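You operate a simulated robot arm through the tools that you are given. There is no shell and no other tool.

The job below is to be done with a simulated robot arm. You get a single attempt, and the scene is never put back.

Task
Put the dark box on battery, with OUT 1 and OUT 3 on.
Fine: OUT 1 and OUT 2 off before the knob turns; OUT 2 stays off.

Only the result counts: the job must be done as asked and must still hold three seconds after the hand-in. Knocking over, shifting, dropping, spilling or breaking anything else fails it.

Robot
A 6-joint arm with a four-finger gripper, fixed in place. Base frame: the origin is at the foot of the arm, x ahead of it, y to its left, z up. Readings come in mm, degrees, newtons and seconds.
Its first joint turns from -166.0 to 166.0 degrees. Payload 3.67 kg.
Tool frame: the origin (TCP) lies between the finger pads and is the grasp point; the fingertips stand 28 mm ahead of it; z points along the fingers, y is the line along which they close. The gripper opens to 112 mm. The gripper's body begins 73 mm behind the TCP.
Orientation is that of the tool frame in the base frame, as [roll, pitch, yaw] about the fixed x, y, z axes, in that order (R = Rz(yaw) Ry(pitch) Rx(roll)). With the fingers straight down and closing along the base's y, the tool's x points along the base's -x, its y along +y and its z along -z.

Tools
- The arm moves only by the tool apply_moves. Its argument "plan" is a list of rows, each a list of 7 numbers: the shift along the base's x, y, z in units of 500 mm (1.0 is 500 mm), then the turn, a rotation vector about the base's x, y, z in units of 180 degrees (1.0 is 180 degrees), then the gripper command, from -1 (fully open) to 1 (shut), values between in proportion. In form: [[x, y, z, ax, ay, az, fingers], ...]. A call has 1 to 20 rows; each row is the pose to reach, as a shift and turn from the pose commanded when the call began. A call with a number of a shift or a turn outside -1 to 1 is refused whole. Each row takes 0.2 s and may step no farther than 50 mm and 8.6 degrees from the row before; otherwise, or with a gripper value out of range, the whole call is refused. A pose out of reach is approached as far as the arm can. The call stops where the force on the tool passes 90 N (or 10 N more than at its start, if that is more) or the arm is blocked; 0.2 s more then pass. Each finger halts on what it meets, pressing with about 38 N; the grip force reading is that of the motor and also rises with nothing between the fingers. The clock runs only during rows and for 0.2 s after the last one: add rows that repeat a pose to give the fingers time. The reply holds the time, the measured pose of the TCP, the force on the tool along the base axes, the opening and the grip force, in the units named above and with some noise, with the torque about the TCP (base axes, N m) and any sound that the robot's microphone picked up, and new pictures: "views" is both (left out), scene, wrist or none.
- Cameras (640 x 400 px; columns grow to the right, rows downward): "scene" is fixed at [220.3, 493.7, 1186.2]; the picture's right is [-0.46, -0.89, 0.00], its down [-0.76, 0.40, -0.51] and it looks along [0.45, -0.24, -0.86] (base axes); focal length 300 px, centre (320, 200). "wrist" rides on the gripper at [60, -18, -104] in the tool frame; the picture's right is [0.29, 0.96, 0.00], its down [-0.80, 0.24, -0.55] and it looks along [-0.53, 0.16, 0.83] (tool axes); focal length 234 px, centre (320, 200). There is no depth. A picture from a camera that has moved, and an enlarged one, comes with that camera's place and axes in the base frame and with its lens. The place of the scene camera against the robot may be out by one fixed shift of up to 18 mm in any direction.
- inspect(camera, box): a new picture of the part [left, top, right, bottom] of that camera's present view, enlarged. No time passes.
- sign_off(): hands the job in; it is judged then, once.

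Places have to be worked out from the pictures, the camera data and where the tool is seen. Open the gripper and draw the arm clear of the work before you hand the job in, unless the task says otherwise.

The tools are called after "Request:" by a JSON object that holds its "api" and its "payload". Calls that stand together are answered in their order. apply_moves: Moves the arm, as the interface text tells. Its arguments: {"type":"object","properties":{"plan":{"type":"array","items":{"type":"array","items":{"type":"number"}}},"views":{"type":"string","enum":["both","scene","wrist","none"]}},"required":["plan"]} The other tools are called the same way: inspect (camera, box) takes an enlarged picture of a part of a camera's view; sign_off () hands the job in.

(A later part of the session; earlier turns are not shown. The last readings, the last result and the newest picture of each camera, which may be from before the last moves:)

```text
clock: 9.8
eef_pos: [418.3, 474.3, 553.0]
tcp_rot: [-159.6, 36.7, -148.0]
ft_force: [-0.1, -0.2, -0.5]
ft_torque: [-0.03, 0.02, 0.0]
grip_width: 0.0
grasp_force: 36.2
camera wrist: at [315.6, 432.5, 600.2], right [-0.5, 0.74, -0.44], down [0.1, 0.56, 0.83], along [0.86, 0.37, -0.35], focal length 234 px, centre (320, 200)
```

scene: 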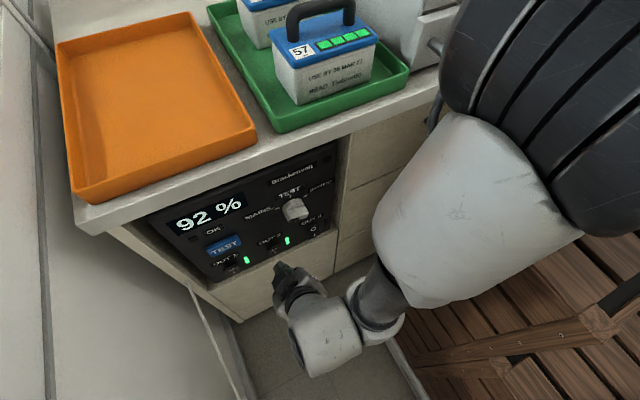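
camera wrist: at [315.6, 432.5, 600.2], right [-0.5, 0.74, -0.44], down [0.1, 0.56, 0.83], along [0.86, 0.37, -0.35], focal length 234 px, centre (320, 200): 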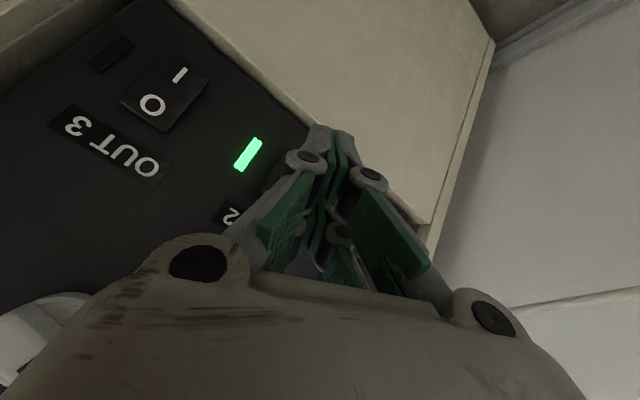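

Rolling freed the joint, so a positive roll limit was the cause and negative roll is available. I'll continue to −90° roll, so the finger prongs lie side by side and symmetric on the rocker, staying at the standoff.

Request:
{"api": "apply_moves", "payload": {"plan": [[0, 0, 0.001, -0.0298, 0, 0.0339, 1], [0, 0, 0.002, -0.0597, 0, 0.0677, 1], [0, 0, 0.003, -0.0895, 0, 0.1016, 1], [0, 0, 0.004, -0.1194, 0, 0.1354, 1], [0, 0, 0.005, -0.1492, 0, 0.1693, 1], [0, 0, 0.006, -0.179, 0, 0.2031, 1], [0, 0, 0.007, -0.2089, 0, 0.237, 1], [0, 0, 0.007, -0.2387, 0, 0.2708, 1]], "views": "both"}}

Request:
{"api": "inspect", "payload": {"camera": "scene", "box": [200, 200, 360, 300]}}

Request:
{"api": "inspect", "payload": {"camera": "wrist", "box": [210, 60, 450, 210]}}

```text
clock: 11.6
eef_pos: [421.2, 474.4, 557.9]
tcp_rot: [-138.8, -0.1, -90.0]
ft_force: [0.1, -1.1, 0.0]
ft_torque: [0.02, -0.02, 0.01]
grip_width: 0.0
grasp_force: 35.4
camera wrist: at [364.5, 414.1, 647.6], right [-0.72, -0.29, -0.63], down [-0.55, 0.8, 0.26], along [0.43, 0.53, -0.73], focal length 234 px, centre (320, 200)
```

scene: 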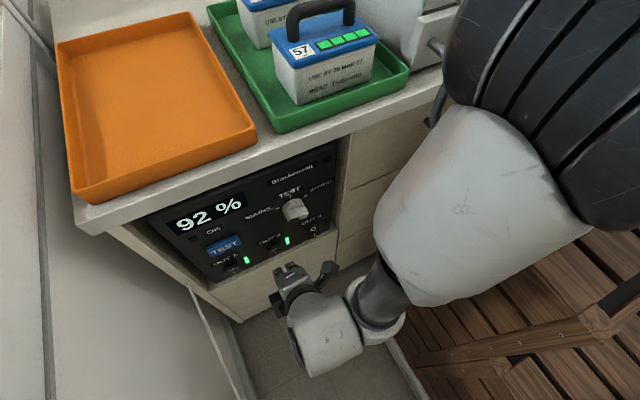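
wrist: 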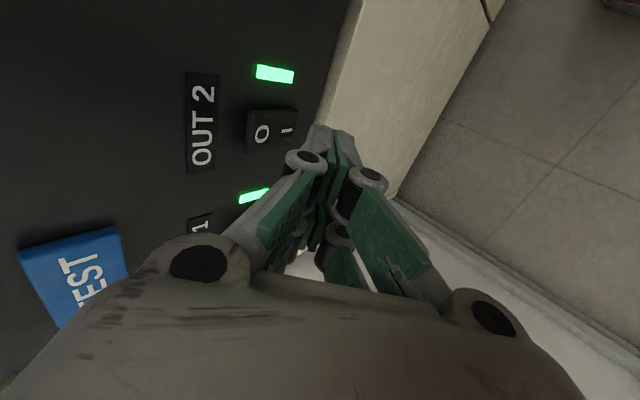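

```text
4.00 times, centred on (280, 250) of scene
camera zoom: at [220.3, 493.7, 1186.2], right [-0.46, -0.89, 0.0], down [-0.76, 0.4, -0.51], along [0.45, -0.24, -0.86], focal length 1198 px, centre (480, 0)
```

zoom: 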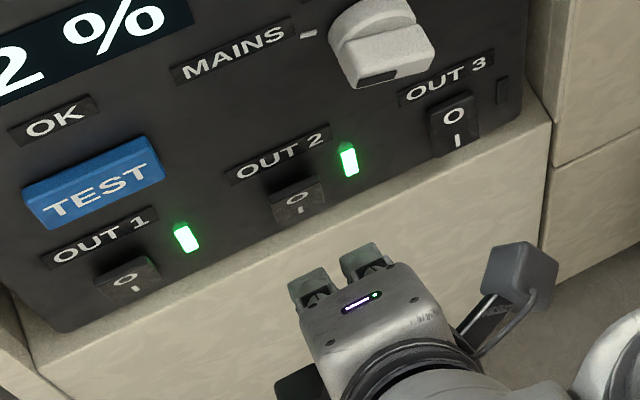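

```text
2.67 times, centred on (330, 135) of wrist
camera zoom: at [364.5, 414.1, 647.6], right [-0.72, -0.29, -0.63], down [-0.55, 0.8, 0.26], along [0.43, 0.53, -0.73], focal length 624 px, centre (293, 373)
```

zoom: 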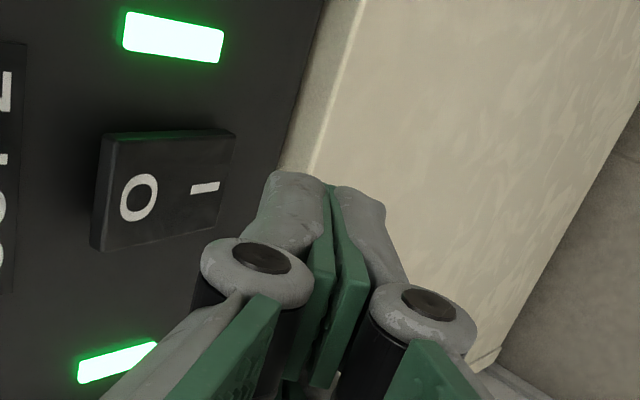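

The prongs now sit side by side in front of OUT 2. I'll advance along +x to just past the expected contact on the upper (O) half and read force, sound and the light.

Request:
{"api": "apply_moves", "payload": {"plan": [[0.05, 0, -0.002, 0, 0, 0, 1], [0.066, 0, -0.002, 0, 0, 0, 1], [0.074, 0, -0.002, 0, 0, 0, 1], [0.08, 0, -0.002, 0, 0, 0, 1]], "views": "both"}}

Request:
{"api": "inspect", "payload": {"camera": "wrist", "box": [210, 60, 450, 210]}}

```text
clock: 12.6
eef_pos: [459.6, 475.6, 558.1]
tcp_rot: [-138.7, 0.0, -90.1]
ft_force: [0.6, -0.6, -0.2]
ft_torque: [0.03, 0.03, 0.04]
grip_width: 0.3
grasp_force: 35.2
camera wrist: at [405.2, 415.0, 646.7], right [-0.72, -0.29, -0.63], down [-0.55, 0.8, 0.26], along [0.43, 0.53, -0.73], focal length 234 px, centre (320, 200)
```

scene: 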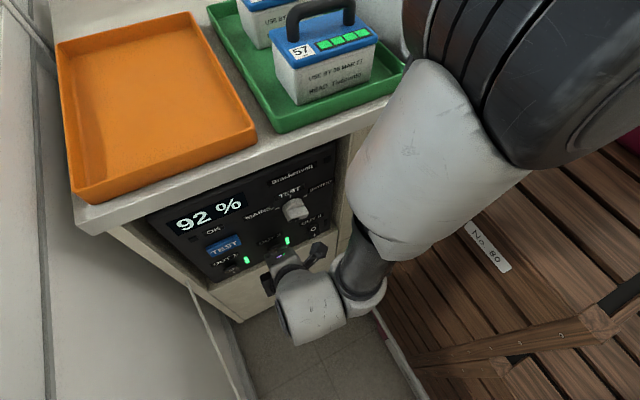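
wrist: 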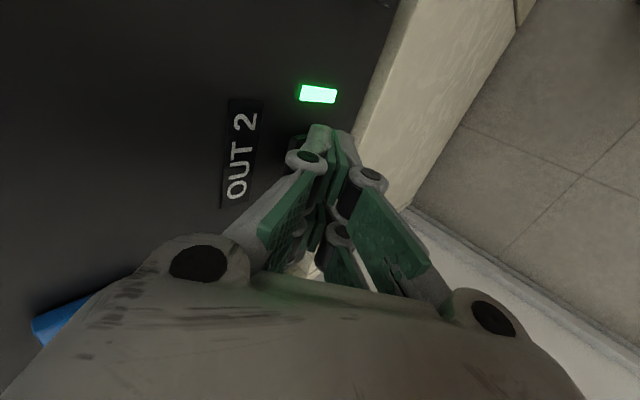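

```text
2.67 times, centred on (330, 135) of wrist
camera zoom: at [405.2, 415.0, 646.7], right [-0.72, -0.29, -0.63], down [-0.55, 0.8, 0.26], along [0.43, 0.53, -0.73], focal length 624 px, centre (293, 373)
```

zoom: 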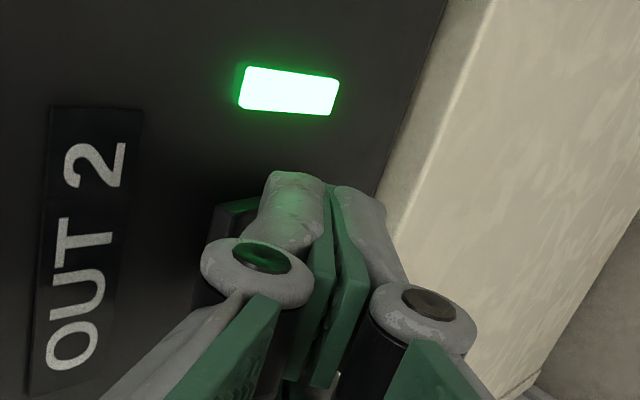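

Still no contact force, and the tip edge seems to line up with the rocker a little below the O. I'll raise 3 mm and press further in small steps.

Request:
{"api": "apply_moves", "payload": {"plan": [[0, -0.002, 0.006, 0, 0, 0, 1], [0.006, -0.002, 0.006, 0, 0, 0, 1], [0.012, -0.002, 0.006, 0, 0, 0, 1]], "views": "wrist"}}

Request:
{"api": "inspect", "payload": {"camera": "wrist", "box": [210, 60, 450, 210]}}

```text
clock: 13.4
eef_pos: [466.0, 473.7, 560.3]
tcp_rot: [-138.7, 0.0, -90.0]
ft_force: [-0.3, 0.3, -0.9]
ft_torque: [0.04, 0.02, -0.01]
grip_width: 0.2
grasp_force: 35.7
camera wrist: at [411.1, 413.8, 650.0], right [-0.72, -0.29, -0.63], down [-0.55, 0.8, 0.26], along [0.43, 0.53, -0.73], focal length 234 px, centre (320, 200)
```

wrist: 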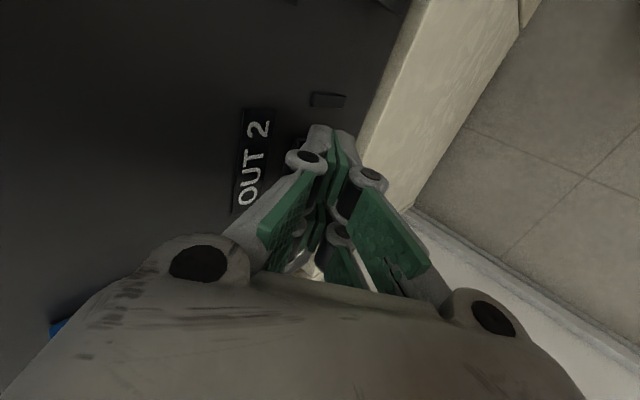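

```text
2.67 times, centred on (330, 135) of wrist
camera zoom: at [411.1, 413.8, 650.0], right [-0.72, -0.29, -0.63], down [-0.55, 0.8, 0.26], along [0.43, 0.53, -0.73], focal length 624 px, centre (293, 373)
```

zoom: 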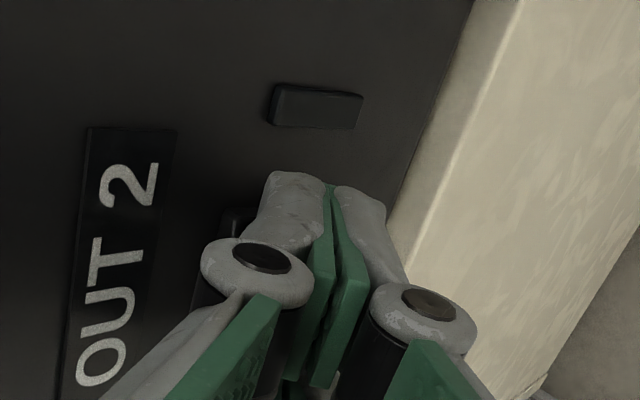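

OUT 2's light went out with almost no force, so the press point is confirmed at about TCP (466, 474, 560). I'll back off and shift 100 mm left to OUT 1's standoff.

Request:
{"api": "apply_moves", "payload": {"plan": [[-0.06, 0, 0, 0, 0, 0, 1], [-0.06, 0.067, 0, 0, 0, 0, 1], [-0.06, 0.134, 0, 0, 0, 0, 1], [-0.06, 0.2016, 0, 0, 0, 0, 1]], "views": "both"}}

Request:
{"api": "inspect", "payload": {"camera": "wrist", "box": [210, 60, 450, 210]}}

Request:
{"api": "inspect", "payload": {"camera": "scene", "box": [200, 200, 360, 300]}}

```text
clock: 14.4
eef_pos: [437.6, 575.9, 559.9]
tcp_rot: [-138.7, -0.1, -90.1]
ft_force: [0.4, -0.3, -0.4]
ft_torque: [0.02, -0.02, 0.02]
grip_width: 0.1
grasp_force: 35.7
camera wrist: at [381.9, 515.6, 649.3], right [-0.72, -0.29, -0.63], down [-0.55, 0.8, 0.26], along [0.43, 0.53, -0.73], focal length 234 px, centre (320, 200)
```

scene: 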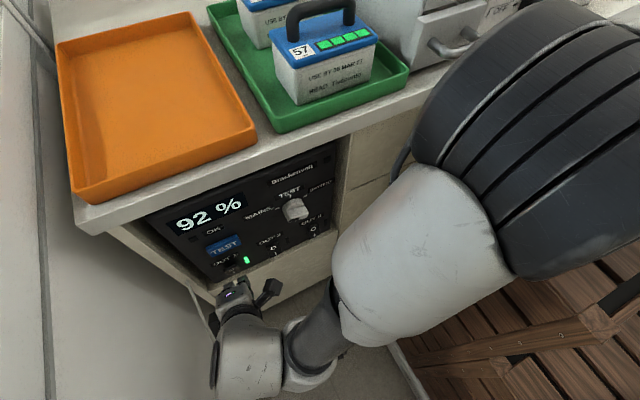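
wrist: 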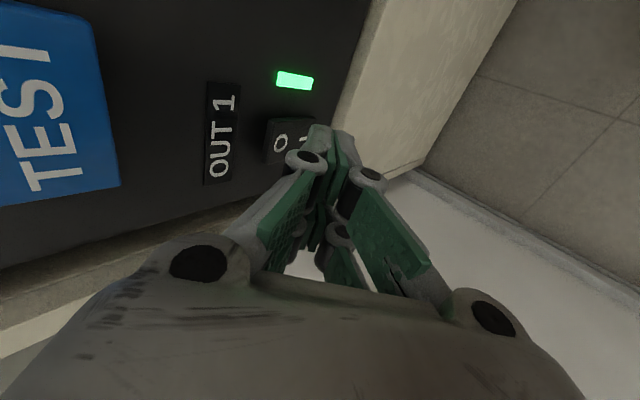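

```text
2.67 times, centred on (330, 135) of wrist
camera zoom: at [381.9, 515.6, 649.3], right [-0.72, -0.29, -0.63], down [-0.55, 0.8, 0.26], along [0.43, 0.53, -0.73], focal length 624 px, centre (293, 373)
```

zoom: 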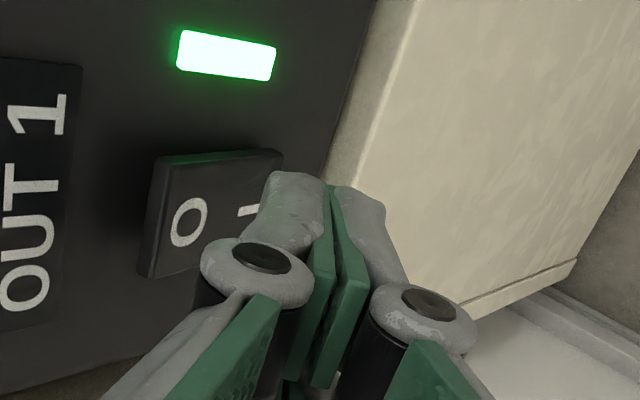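

```text
4.00 times, centred on (280, 250) of scene
camera zoom: at [220.3, 493.7, 1186.2], right [-0.46, -0.89, 0.0], down [-0.76, 0.4, -0.51], along [0.45, -0.24, -0.86], focal length 1198 px, centre (480, 0)
```

zoom: 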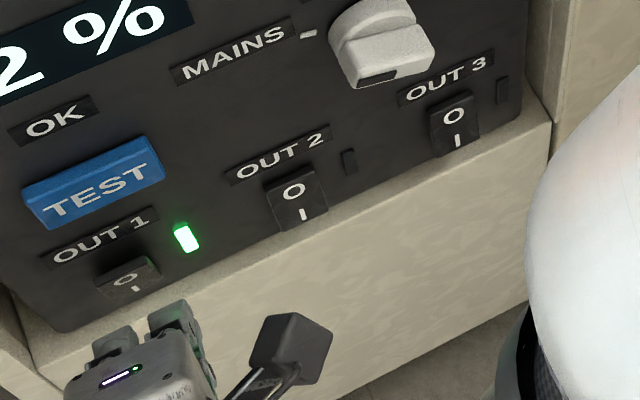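

OUT 2 is off and only OUT 1 is lit; the tips line up with OUT 1's upper half just as before. I'll press it to the same depth.

Request:
{"api": "apply_moves", "payload": {"plan": [[0.03, -0.002, 0, 0, 0, 0, 1], [0.046, -0.002, 0, 0, 0, 0, 1], [0.052, -0.002, 0, 0, 0, 0, 1], [0.058, -0.002, 0, 0, 0, 0, 1]], "views": "wrist"}}

```text
clock: 15.4
eef_pos: [465.2, 575.1, 560.1]
tcp_rot: [-138.8, 0.1, -89.9]
ft_force: [-0.7, 0.0, 0.8]
ft_torque: [0.01, -0.02, 0.01]
grip_width: 0.0
grasp_force: 35.8
camera wrist: at [410.1, 514.2, 649.3], right [-0.72, -0.29, -0.63], down [-0.55, 0.8, 0.26], along [0.43, 0.53, -0.73], focal length 234 px, centre (320, 200)
```

wrist: 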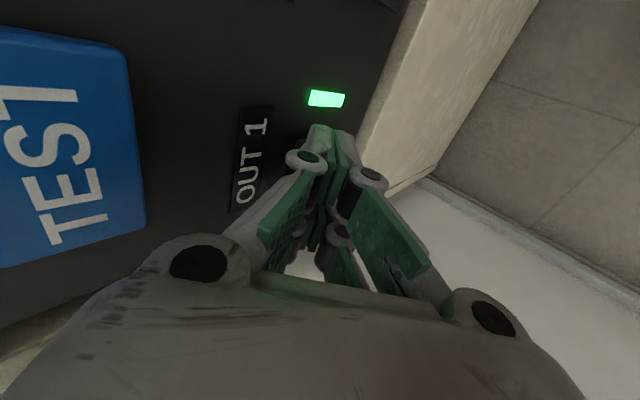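

OUT 1 is still lit at x=465, with no force yet. I'll press a few millimetres deeper.

Request:
{"api": "apply_moves", "payload": {"plan": [[0.004, 0, 0, 0, 0, 0, 1], [0.008, 0, 0, 0, 0, 0, 1], [0.008, 0, 0, 0, 0, 0, 1]], "views": "wrist"}}

```text
clock: 16.2
eef_pos: [467.7, 573.8, 560.6]
tcp_rot: [-138.7, 0.0, -90.0]
ft_force: [-11.4, -1.6, 0.9]
ft_torque: [-0.02, 0.14, -0.03]
grip_width: 0.0
grasp_force: 36.0
camera wrist: at [413.2, 513.9, 649.2], right [-0.72, -0.29, -0.63], down [-0.55, 0.8, 0.26], along [0.43, 0.53, -0.73], focal length 234 px, centre (320, 200)
```

wrist: 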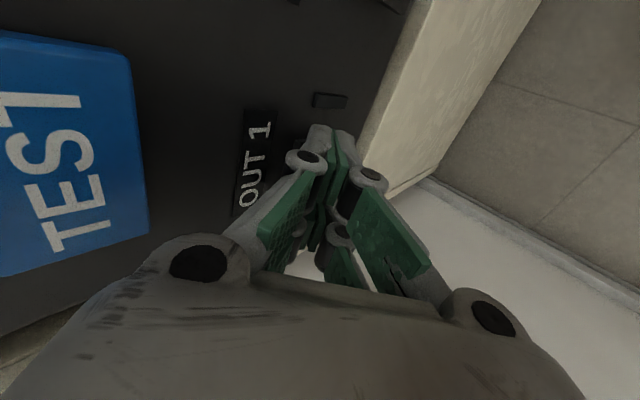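

OUT 1's light is now off (about 11 N against the stop). I'll back away and bring the tool to a horizontal standoff in front of the knob, axis at about y≈414.6, z≈676.6.

Request:
{"api": "apply_moves", "payload": {"plan": [[-0.08, 0, 0, 0, 0, 0, 1], [-0.12, -0.04, 0.02, 0, -0.045, 0, 1], [-0.14, -0.11, 0.06, 0, -0.09, 0, 1], [-0.15, -0.17, 0.11, 0, -0.135, 0, 1], [-0.15, -0.23, 0.16, 0, -0.18, 0, 1], [-0.15, -0.28, 0.2, 0, -0.225, 0, 1], [-0.15, -0.3184, 0.232, 0, -0.27, 0, 1]], "views": "both"}}

Request:
{"api": "inspect", "payload": {"camera": "scene", "box": [140, 130, 350, 290]}}

Request:
{"api": "inspect", "payload": {"camera": "scene", "box": [630, 0, 640, 400]}}

```text
clock: 17.8
eef_pos: [393.7, 415.5, 676.7]
tcp_rot: [-90.0, 0.0, -90.1]
ft_force: [-0.4, 0.1, -0.4]
ft_torque: [0.0, 0.0, 0.01]
grip_width: 0.0
grasp_force: 36.1
camera wrist: at [290.1, 355.3, 694.5], right [0.0, -0.29, -0.96], down [-0.55, 0.8, -0.24], along [0.83, 0.53, -0.16], focal length 234 px, centre (320, 200)
```

scene: 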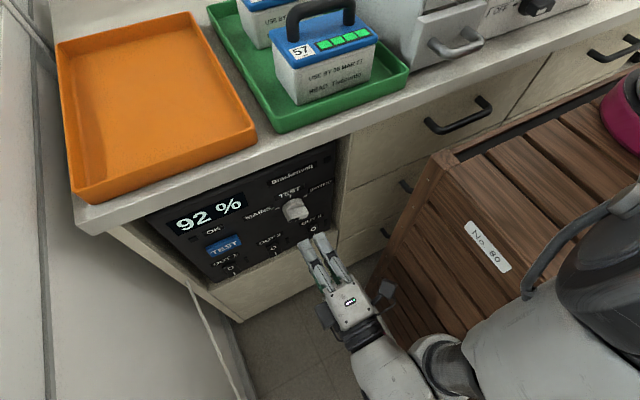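
wrist: 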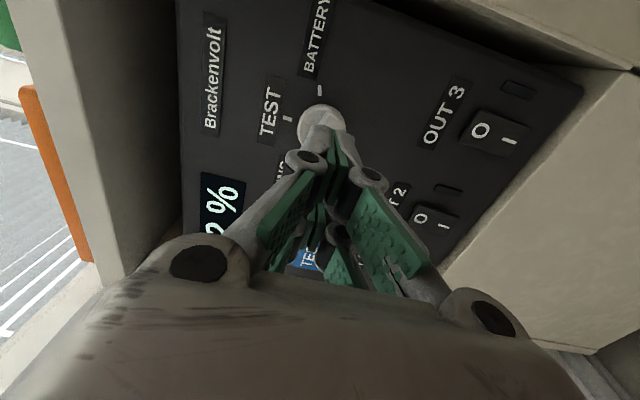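

```text
2.50 times, centred on (245, 210) of scene
camera zoom: at [220.3, 493.7, 1186.2], right [-0.46, -0.89, 0.0], down [-0.76, 0.4, -0.51], along [0.45, -0.24, -0.86], focal length 749 px, centre (508, 175)
```

zoom: 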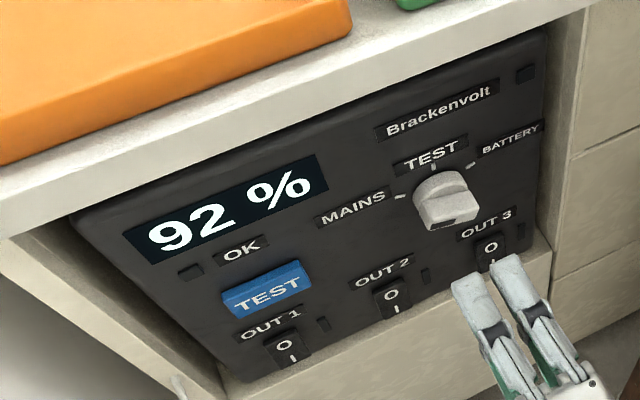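

```text
1.00 times, centred on (635, 200) of scene (not enlarged: the box is as wide or as high as the picture)
camera zoom: at [220.3, 493.7, 1186.2], right [-0.46, -0.89, 0.0], down [-0.76, 0.4, -0.51], along [0.45, -0.24, -0.86], focal length 300 px, centre (5, 200)
```

zoom: 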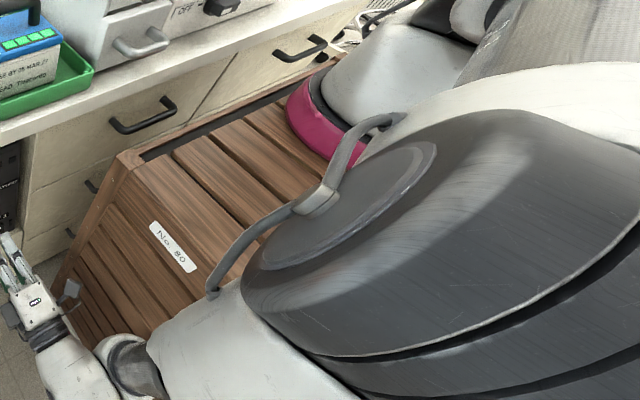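

All three outputs are off and the standoff is reachable. Now I'll open the fingers and roll the tool −160° about the knob axis, so that a +140° turn stays inside the wrist's range, then look at the knob between the fingers.

Request:
{"api": "apply_moves", "payload": {"plan": [[0, 0, 0, -0.0445, 0, 0, 0], [0, 0, 0, -0.089, 0, 0, -0.5], [0, 0, 0, -0.1335, 0, 0, -1], [0, 0, 0, -0.178, 0, 0, -1], [0, 0, 0, -0.2225, 0, 0, -1], [0, 0, 0, -0.267, 0, 0, -1], [0, 0, 0, -0.3115, 0, 0, -1], [0, 0, 0, -0.356, 0, 0, -1], [0, 0, 0, -0.4005, 0, 0, -1], [0, 0, 0, -0.445, 0, 0, -1], [0, 0, 0, -0.4895, 0, 0, -1], [0, 0, 0, -0.534, 0, 0, -1]], "views": "both"}}

```text
clock: 20.4
eef_pos: [394.7, 414.4, 676.2]
tcp_rot: [89.6, -83.7, 90.3]
ft_force: [0.0, -0.2, -0.5]
ft_torque: [-0.01, -0.02, 0.0]
grip_width: 112.3
grasp_force: 0.1
camera wrist: at [290.2, 438.7, 733.5], right [0.0, -0.92, 0.39], down [-0.55, -0.32, -0.77], along [0.83, -0.22, -0.51], focal length 234 px, centre (320, 200)
```

scene: 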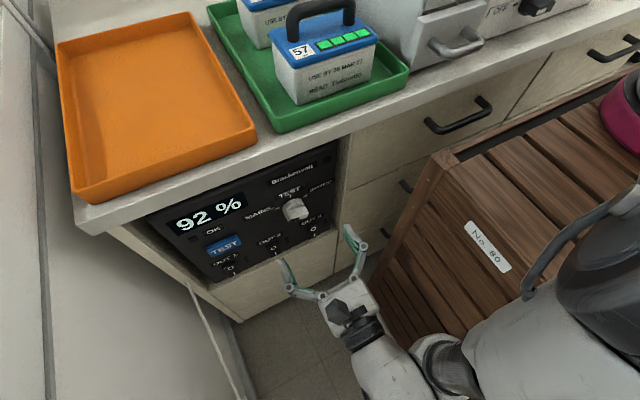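
wrist: 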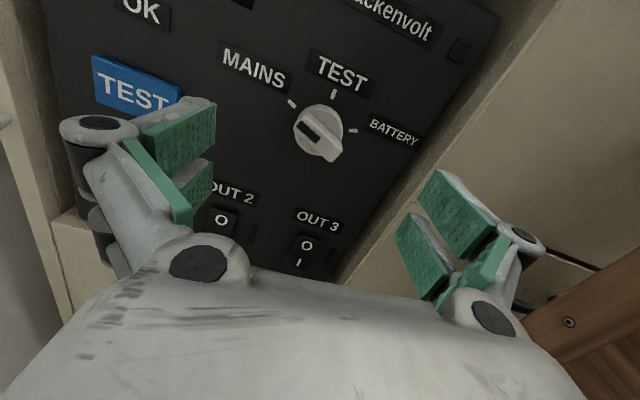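

The roll is going well (about −186°) and the knob is clearly visible between the fingers. I'll enlarge it for a precise centre and bar angle.

Request:
{"api": "inspect", "payload": {"camera": "wrist", "box": [270, 75, 390, 175]}}

```text
4.00 times, centred on (330, 125) of wrist
camera zoom: at [290.2, 438.7, 733.5], right [0.0, -0.92, 0.39], down [-0.55, -0.32, -0.77], along [0.83, -0.22, -0.51], focal length 937 px, centre (280, 500)
```

zoom: 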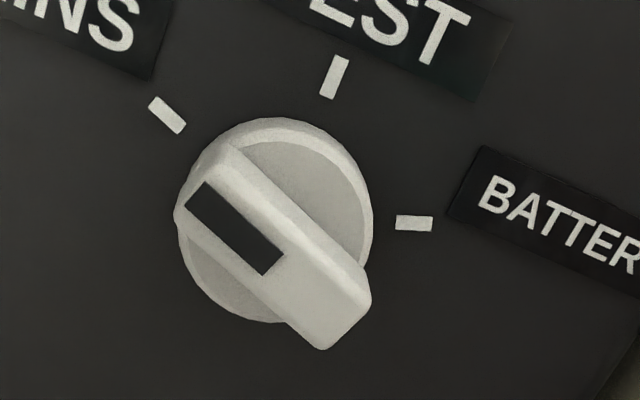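

The centre comes out at y≈415.3, z≈676.2 and the bar at 70°, in line with the earlier estimate. I'll finish the roll to −250° (fingers across the bar) and narrow the opening to about 45 mm, still at the standoff.

Request:
{"api": "apply_moves", "payload": {"plan": [[0, 0.001, -0.0005, -0.0444, 0, 0, -1], [0, 0.001, -0.0005, -0.0888, 0, 0, -1], [0, 0.001, -0.0005, -0.1332, 0, 0, -0.8], [0, 0.001, -0.0005, -0.1776, 0, 0, -0.4], [0, 0.001, -0.0005, -0.222, 0, 0, 0], [0, 0.001, -0.0005, -0.2664, 0, 0, 0.2], [0, 0.001, -0.0005, -0.3108, 0, 0, 0.2], [0, 0.001, -0.0005, -0.355, 0, 0, 0.2]], "views": "both"}}

Request:
{"api": "inspect", "payload": {"camera": "wrist", "box": [230, 60, 430, 200]}}

```text
clock: 22.2
eef_pos: [395.8, 415.7, 675.8]
tcp_rot: [89.9, -19.8, 90.0]
ft_force: [-0.6, -0.3, 0.8]
ft_torque: [0.0, -0.03, 0.0]
grip_width: 45.0
grasp_force: 0.0
camera wrist: at [290.2, 477.2, 678.5], right [0.0, -0.05, 1.0], down [-0.55, -0.83, -0.05], along [0.83, -0.55, -0.03], focal length 234 px, centre (320, 200)
```

scene: 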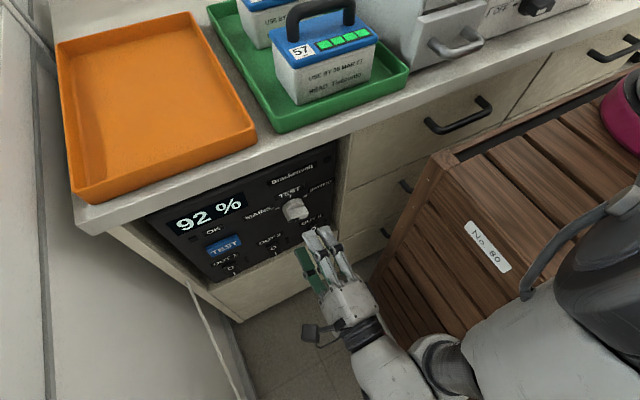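
wrist: 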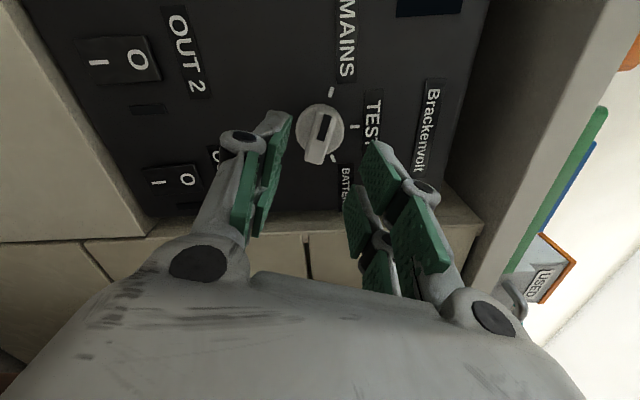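

```text
2.86 times, centred on (330, 130) of wrist
camera zoom: at [290.2, 477.2, 678.5], right [0.0, -0.05, 1.0], down [-0.55, -0.83, -0.05], along [0.83, -0.55, -0.03], focal length 669 px, centre (291, 400)
```

zoom: 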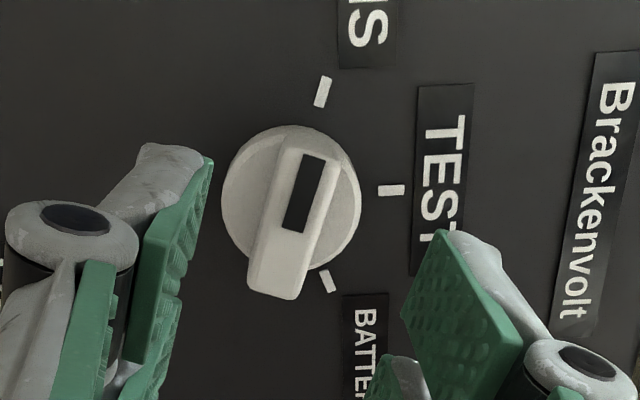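

The roll of −250° was reached cleanly and the bar is centred between the fingers. I'll advance 57 mm so the tips overlap the bar but stay short of the disc, and check before closing.

Request:
{"api": "apply_moves", "payload": {"plan": [[0.05, 0, 0, 0, 0, 0, 0.2], [0.09, 0, 0, 0, 0, 0, 0.2], [0.114, 0, 0, 0, 0, 0, 0.2]], "views": "both"}}

Request:
{"api": "inspect", "payload": {"camera": "wrist", "box": [230, 60, 430, 200]}}

Request:
{"api": "inspect", "payload": {"camera": "scene", "box": [240, 150, 360, 250]}}

```text
clock: 23.0
eef_pos: [450.5, 414.0, 673.9]
tcp_rot: [89.9, -20.0, 90.1]
ft_force: [-0.4, 0.5, 0.0]
ft_torque: [0.01, 0.01, 0.0]
grip_width: 44.7
grasp_force: 0.1
camera wrist: at [346.9, 476.4, 677.8], right [0.0, -0.06, 1.0], down [-0.55, -0.83, -0.05], along [0.83, -0.55, -0.03], focal length 234 px, centre (320, 200)
```

scene: 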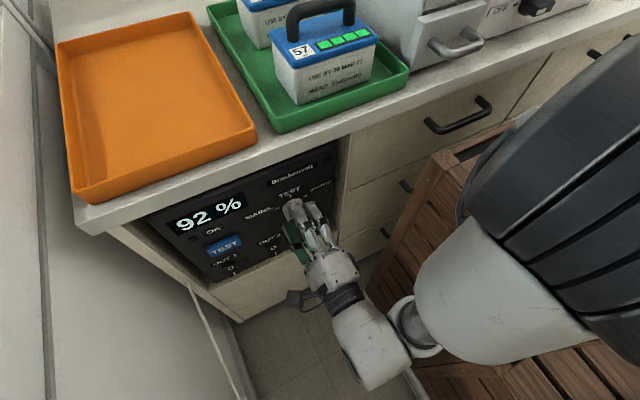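
wrist: 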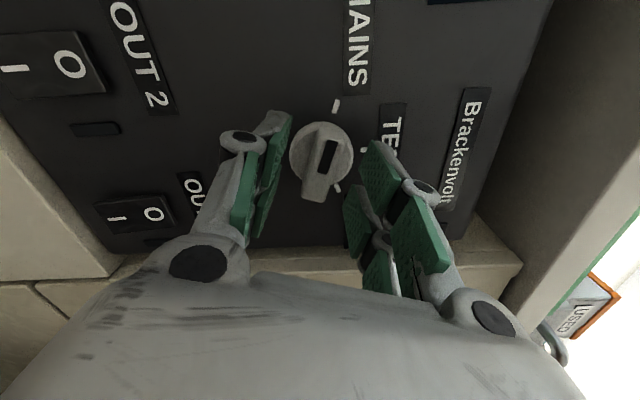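

```text
2.86 times, centred on (330, 130) of wrist
camera zoom: at [346.9, 476.4, 677.8], right [0.0, -0.06, 1.0], down [-0.55, -0.83, -0.05], along [0.83, -0.55, -0.03], focal length 669 px, centre (291, 400)
```

zoom: 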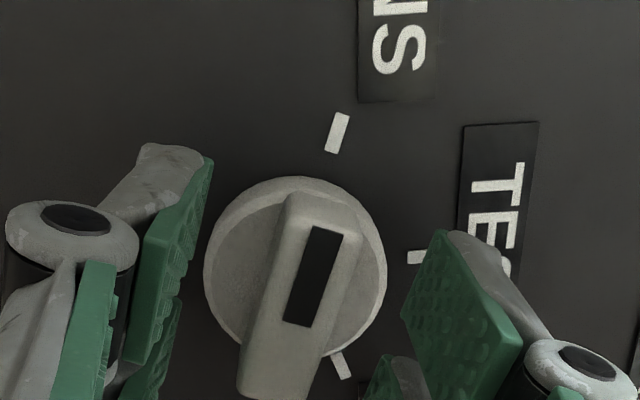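

```text
4.00 times, centred on (300, 200) of scene
camera zoom: at [220.3, 493.7, 1186.2], right [-0.46, -0.89, 0.0], down [-0.76, 0.4, -0.51], along [0.45, -0.24, -0.86], focal length 1198 px, centre (400, 200)
```

zoom: 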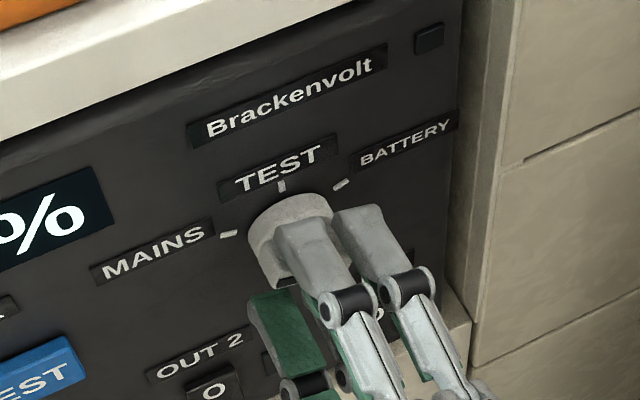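

The tips straddle the bar with no contact. I'll go 4 mm deeper and re-read the pose before closing.

Request:
{"api": "apply_moves", "payload": {"plan": [[0.008, 0.001, 0.002, 0, 0, 0, 0.2], [0.008, 0.001, 0.002, 0, 0, 0, 0.2]], "views": "wrist"}}

Request:
{"api": "inspect", "payload": {"camera": "wrist", "box": [230, 60, 430, 200]}}

```text
clock: 23.6
eef_pos: [454.9, 413.6, 674.9]
tcp_rot: [89.8, -20.0, 90.1]
ft_force: [0.2, -0.2, 0.1]
ft_torque: [0.0, -0.02, 0.02]
grip_width: 44.8
grasp_force: 0.1
camera wrist: at [351.4, 477.0, 679.4], right [0.0, -0.06, 1.0], down [-0.55, -0.83, -0.05], along [0.83, -0.55, -0.03], focal length 234 px, centre (320, 200)
```

wrist: 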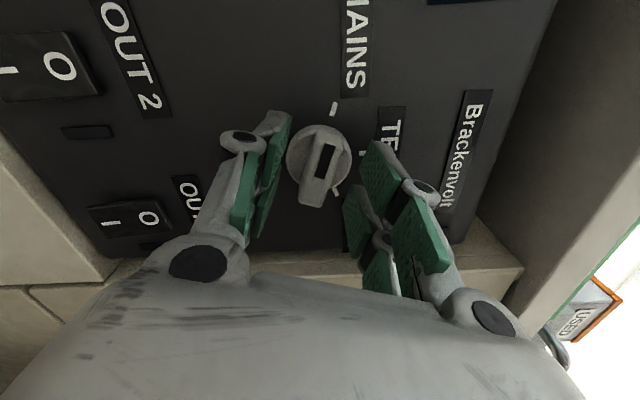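

```text
2.86 times, centred on (330, 130) of wrist
camera zoom: at [351.4, 477.0, 679.4], right [0.0, -0.06, 1.0], down [-0.55, -0.83, -0.05], along [0.83, -0.55, -0.03], focal length 669 px, centre (291, 400)
```

zoom: 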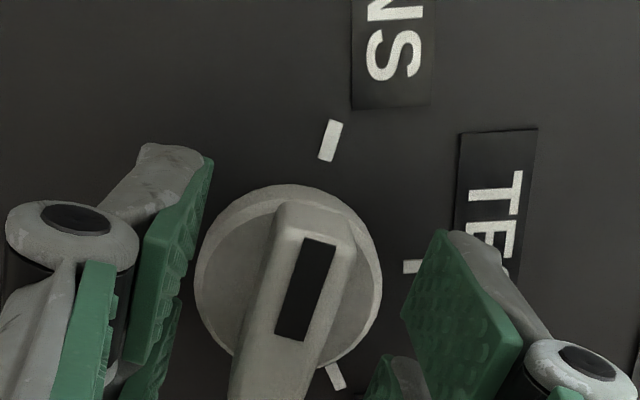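

From the MAINS tick, the TCP is aligned with the knob axis to within about 1 mm. I'll close on the bar now.

Request:
{"api": "apply_moves", "payload": {"plan": [[0, 0, 0, 0, 0, 0, 0.6], [0, 0, 0, 0, 0, 0, 1], [0, 0, 0, 0, 0, 0, 1]], "views": "wrist"}}

Request:
{"api": "inspect", "payload": {"camera": "wrist", "box": [230, 60, 430, 200]}}

Request:
{"api": "inspect", "payload": {"camera": "scene", "box": [240, 150, 360, 250]}}

```text
clock: 24.4
eef_pos: [454.2, 414.5, 676.5]
tcp_rot: [90.0, -20.0, 90.0]
ft_force: [0.2, 4.7, -12.4]
ft_torque: [0.02, 0.41, 0.04]
grip_width: 16.0
grasp_force: 44.9
camera wrist: at [351.3, 477.2, 678.8], right [0.0, -0.06, 1.0], down [-0.55, -0.83, -0.05], along [0.83, -0.55, -0.03], focal length 234 px, centre (320, 200)
```

wrist: 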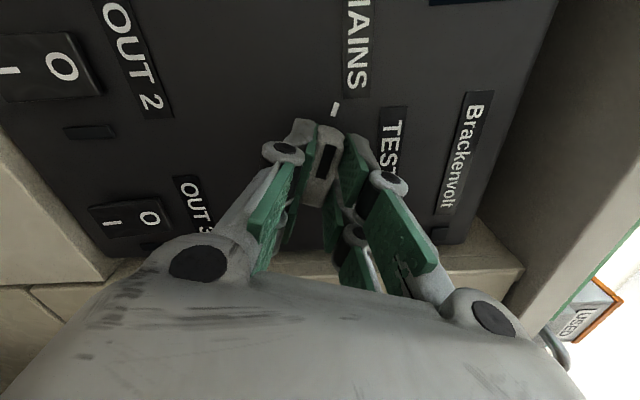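

```text
2.86 times, centred on (330, 130) of wrist
camera zoom: at [351.3, 477.2, 678.8], right [0.0, -0.06, 1.0], down [-0.55, -0.83, -0.05], along [0.83, -0.55, -0.03], focal length 669 px, centre (291, 400)
```

zoom: 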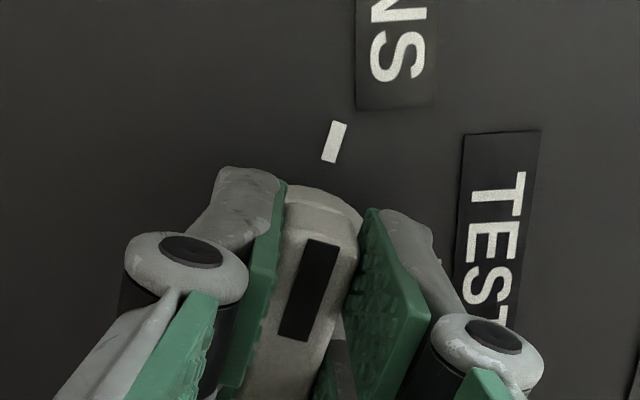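

```text
4.00 times, centred on (300, 200) of scene
camera zoom: at [220.3, 493.7, 1186.2], right [-0.46, -0.89, 0.0], down [-0.76, 0.4, -0.51], along [0.45, -0.24, -0.86], focal length 1198 px, centre (400, 200)
```

zoom: 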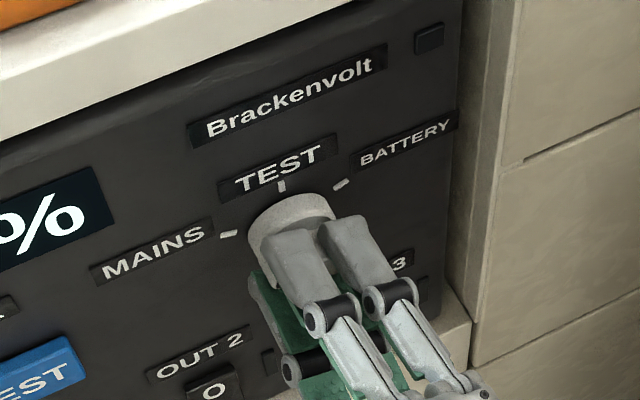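

The bar is gripped (16 mm) with a small sideways load of about 13 N. I'll turn clockwise (+x rotation) 40° with a slight downward correction, then check the loads.

Request:
{"api": "apply_moves", "payload": {"plan": [[0, 0.0004, -0.0014, 0, 0, 0, 1], [0, 0.0004, -0.0014, 0.0444, 0, 0, 1], [0, 0.0004, -0.0014, 0.0889, 0, 0, 1], [0, 0.0004, -0.0014, 0.1333, 0, 0, 1], [0, 0.0004, -0.0014, 0.1778, 0, 0, 1], [0, 0.0004, -0.0014, 0.2222, 0, 0, 1]], "views": "both"}}

Request:
{"api": "inspect", "payload": {"camera": "wrist", "box": [230, 60, 430, 200]}}

```text
clock: 25.8
eef_pos: [455.5, 415.6, 675.2]
tcp_rot: [89.9, -60.1, 90.1]
ft_force: [-1.3, -3.7, -8.4]
ft_torque: [0.01, -0.67, 0.37]
grip_width: 15.9
grasp_force: 45.1
camera wrist: at [351.3, 460.5, 718.1], right [0.0, -0.69, 0.73], down [-0.55, -0.6, -0.57], along [0.83, -0.4, -0.38], focal length 234 px, centre (320, 200)
```

scene: 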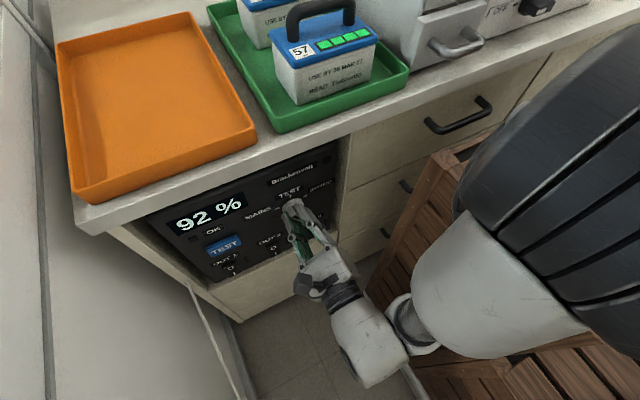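
wrist: 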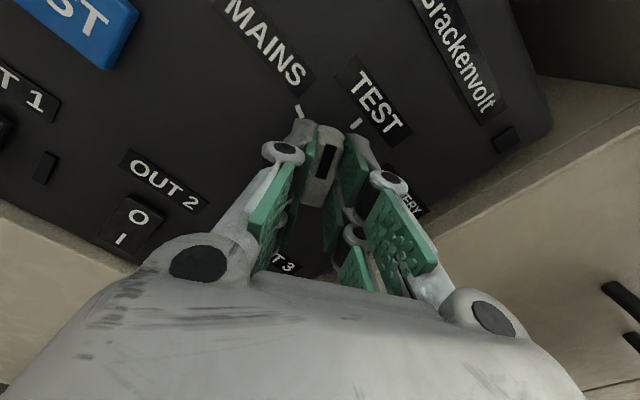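

```text
2.86 times, centred on (330, 130) of wrist
camera zoom: at [351.3, 460.5, 718.1], right [0.0, -0.69, 0.73], down [-0.55, -0.6, -0.57], along [0.83, -0.4, -0.38], focal length 669 px, centre (291, 400)
```

zoom: 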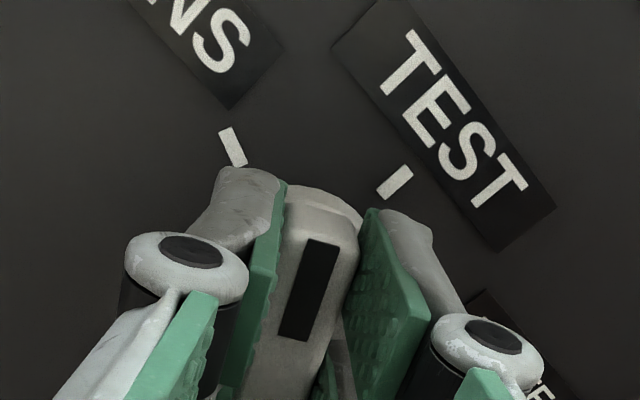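

The knob is following the gripper with low loads. I'll continue the turn past TEST toward BATTERY.

Request:
{"api": "apply_moves", "payload": {"plan": [[0, -0.0004, -0.001, 0.0444, 0, 0, 1], [0, -0.0004, -0.001, 0.0889, 0, 0, 1], [0, -0.0004, -0.001, 0.1333, 0, 0, 1], [0, -0.0004, -0.001, 0.1778, 0, 0, 1], [0, -0.0004, -0.001, 0.2222, 0, 0, 1], [0, -0.0004, -0.001, 0.2667, 0, 0, 1], [0, -0.0004, -0.001, 0.3111, 0, 0, 1], [0, -0.0004, -0.001, 0.3556, 0, 0, 1]], "views": "both"}}

Request:
{"api": "inspect", "payload": {"camera": "wrist", "box": [230, 60, 430, 200]}}

```text
clock: 27.6
eef_pos: [455.1, 415.9, 676.5]
tcp_rot: [-90.0, -55.8, -90.1]
ft_force: [4.4, 6.0, 0.9]
ft_torque: [-0.04, -1.08, -0.53]
grip_width: 16.0
grasp_force: 44.8
camera wrist: at [351.3, 396.2, 735.0], right [0.0, -0.95, -0.3], down [-0.55, 0.25, -0.79], along [0.83, 0.17, -0.53], focal length 234 px, centre (320, 200)
```

scene: 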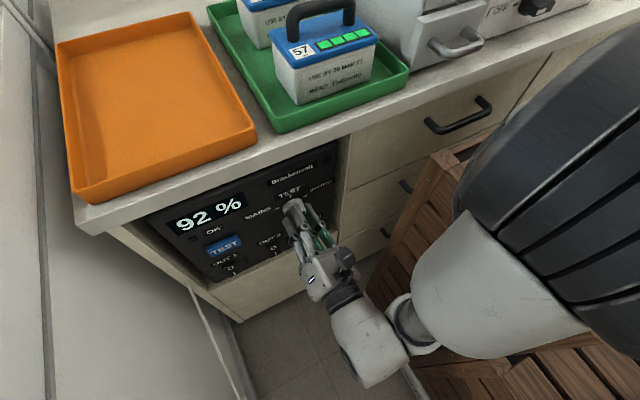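
wrist: 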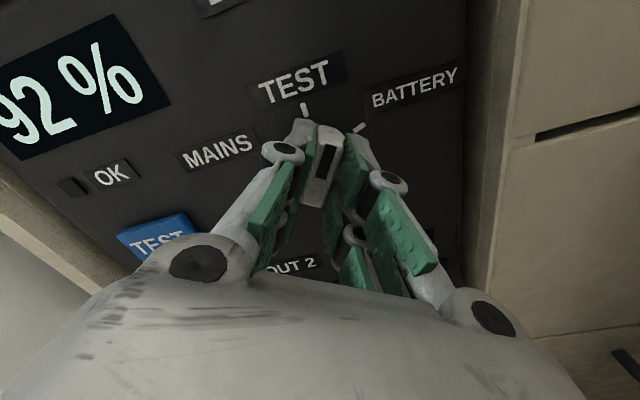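

```text
2.86 times, centred on (330, 130) of wrist
camera zoom: at [351.3, 396.2, 735.0], right [0.0, -0.95, -0.3], down [-0.55, 0.25, -0.79], along [0.83, 0.17, -0.53], focal length 669 px, centre (291, 400)
```

zoom: 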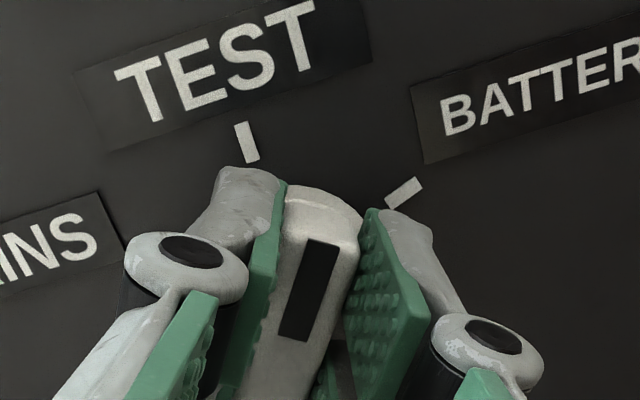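

The bar is now at about +34°, on the way from TEST to BATTERY. I'll turn the remaining 36°.

Request:
{"api": "apply_moves", "payload": {"plan": [[0, 0.0008, 0, 0.04, 0, 0, 1], [0, 0.0008, 0, 0.08, 0, 0, 1], [0, 0.0008, 0, 0.12, 0, 0, 1], [0, 0.0008, 0, 0.16, 0, 0, 1], [0, 0.0008, 0, 0.2, 0, 0, 1], [0, 0.0008, 0, 0.2, 0, 0, 1]], "views": "both"}}

Request:
{"api": "inspect", "payload": {"camera": "wrist", "box": [230, 60, 430, 200]}}

Request:
{"api": "inspect", "payload": {"camera": "scene", "box": [140, 130, 350, 290]}}

```text
clock: 29.0
eef_pos: [455.9, 414.9, 676.0]
tcp_rot: [-90.0, -19.9, -90.1]
ft_force: [-2.4, -12.6, 12.3]
ft_torque: [-0.07, -0.72, -1.19]
grip_width: 16.1
grasp_force: 45.1
camera wrist: at [351.2, 365.0, 712.7], right [0.0, -0.6, -0.8], down [-0.55, 0.67, -0.5], along [0.83, 0.44, -0.33], focal length 234 px, centre (320, 200)
```

scene: 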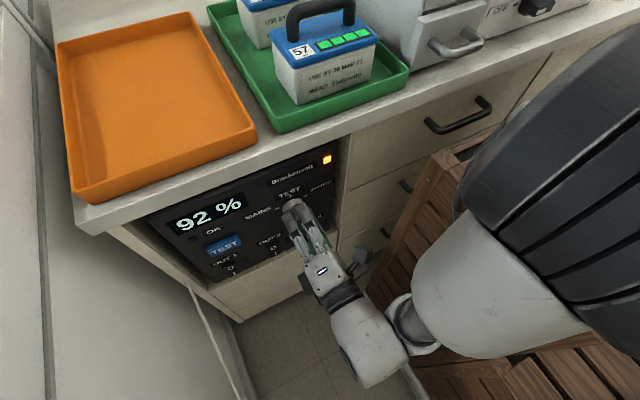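
wrist: 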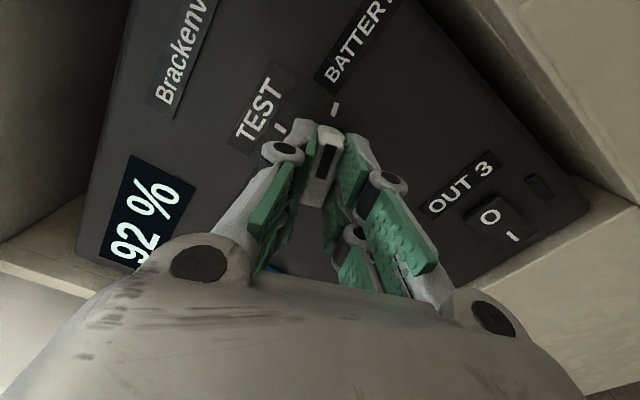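

```text
2.86 times, centred on (330, 130) of wrist
camera zoom: at [351.2, 365.0, 712.7], right [0.0, -0.6, -0.8], down [-0.55, 0.67, -0.5], along [0.83, 0.44, -0.33], focal length 669 px, centre (291, 400)
```

zoom: 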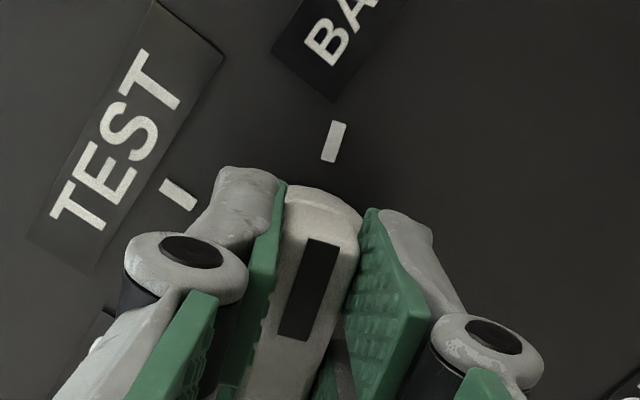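

```text
2.50 times, centred on (245, 210) of scene
camera zoom: at [220.3, 493.7, 1186.2], right [-0.46, -0.89, 0.0], down [-0.76, 0.4, -0.51], along [0.45, -0.24, -0.86], focal length 749 px, centre (508, 175)
```

zoom: 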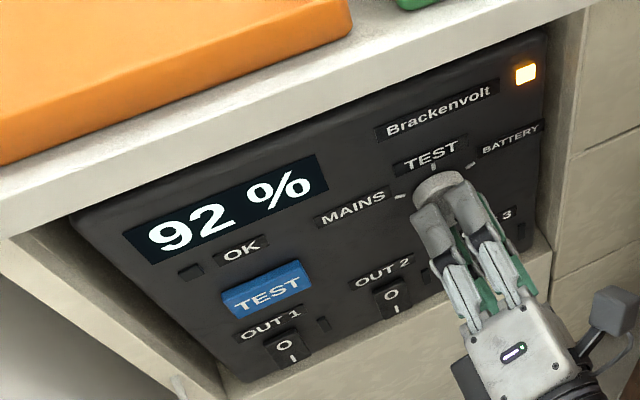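

The BATTERY lamp (orange) came on and the bar points at the BATTERY tick. I'll open the fingers, back straight out and roll to −90°.

Request:
{"api": "apply_moves", "payload": {"plan": [[0, 0, 0, 0, 0, 0, 0.6], [0, 0, 0, 0, 0, 0, 0.2], [0, 0, 0, 0, 0, 0, 0.2], [-0.06, 0, 0, 0, 0, 0, 0.2], [-0.12, 0, 0, 0, 0, 0, 0.2], [-0.13, 0, 0, 0.037, 0, 0, 0.6], [-0.13, 0, 0, 0.074, 0, 0, 1], [-0.13, 0, 0, 0.1111, 0, 0, 1]], "views": "both"}}

Request:
{"api": "inspect", "payload": {"camera": "scene", "box": [140, 130, 350, 290]}}

```text
clock: 30.8
eef_pos: [390.2, 415.2, 675.0]
tcp_rot: [-90.1, 0.1, -89.9]
ft_force: [-0.2, -0.6, -0.1]
ft_torque: [-0.01, -0.02, -0.02]
grip_width: 0.0
grasp_force: 35.3
camera wrist: at [285.8, 355.7, 693.1], right [0.0, -0.29, -0.96], down [-0.55, 0.8, -0.24], along [0.83, 0.53, -0.16], focal length 234 px, centre (320, 200)
```

scene: 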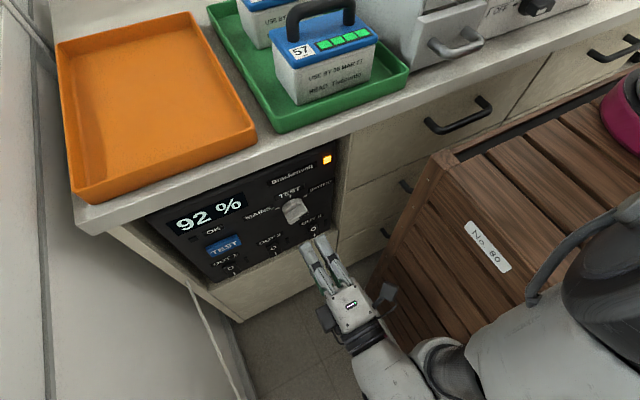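
wrist: 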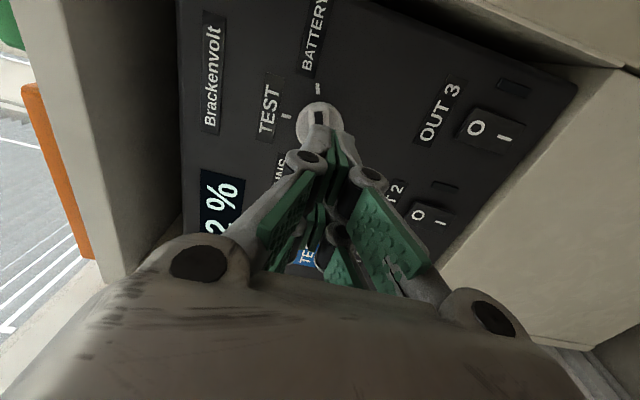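

```text
2.50 times, centred on (245, 210) of scene
camera zoom: at [220.3, 493.7, 1186.2], right [-0.46, -0.89, 0.0], down [-0.76, 0.4, -0.51], along [0.45, -0.24, -0.86], focal length 749 px, centre (508, 175)
```

zoom: 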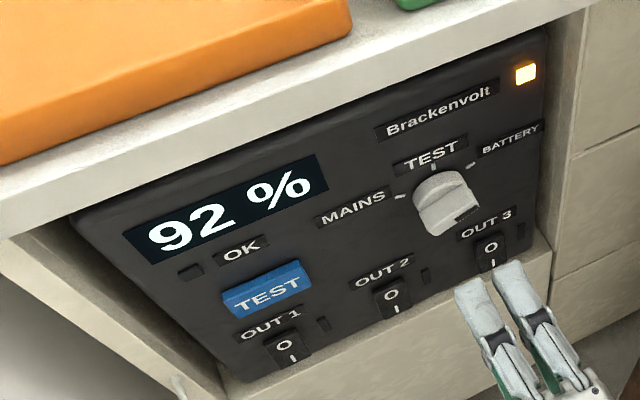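

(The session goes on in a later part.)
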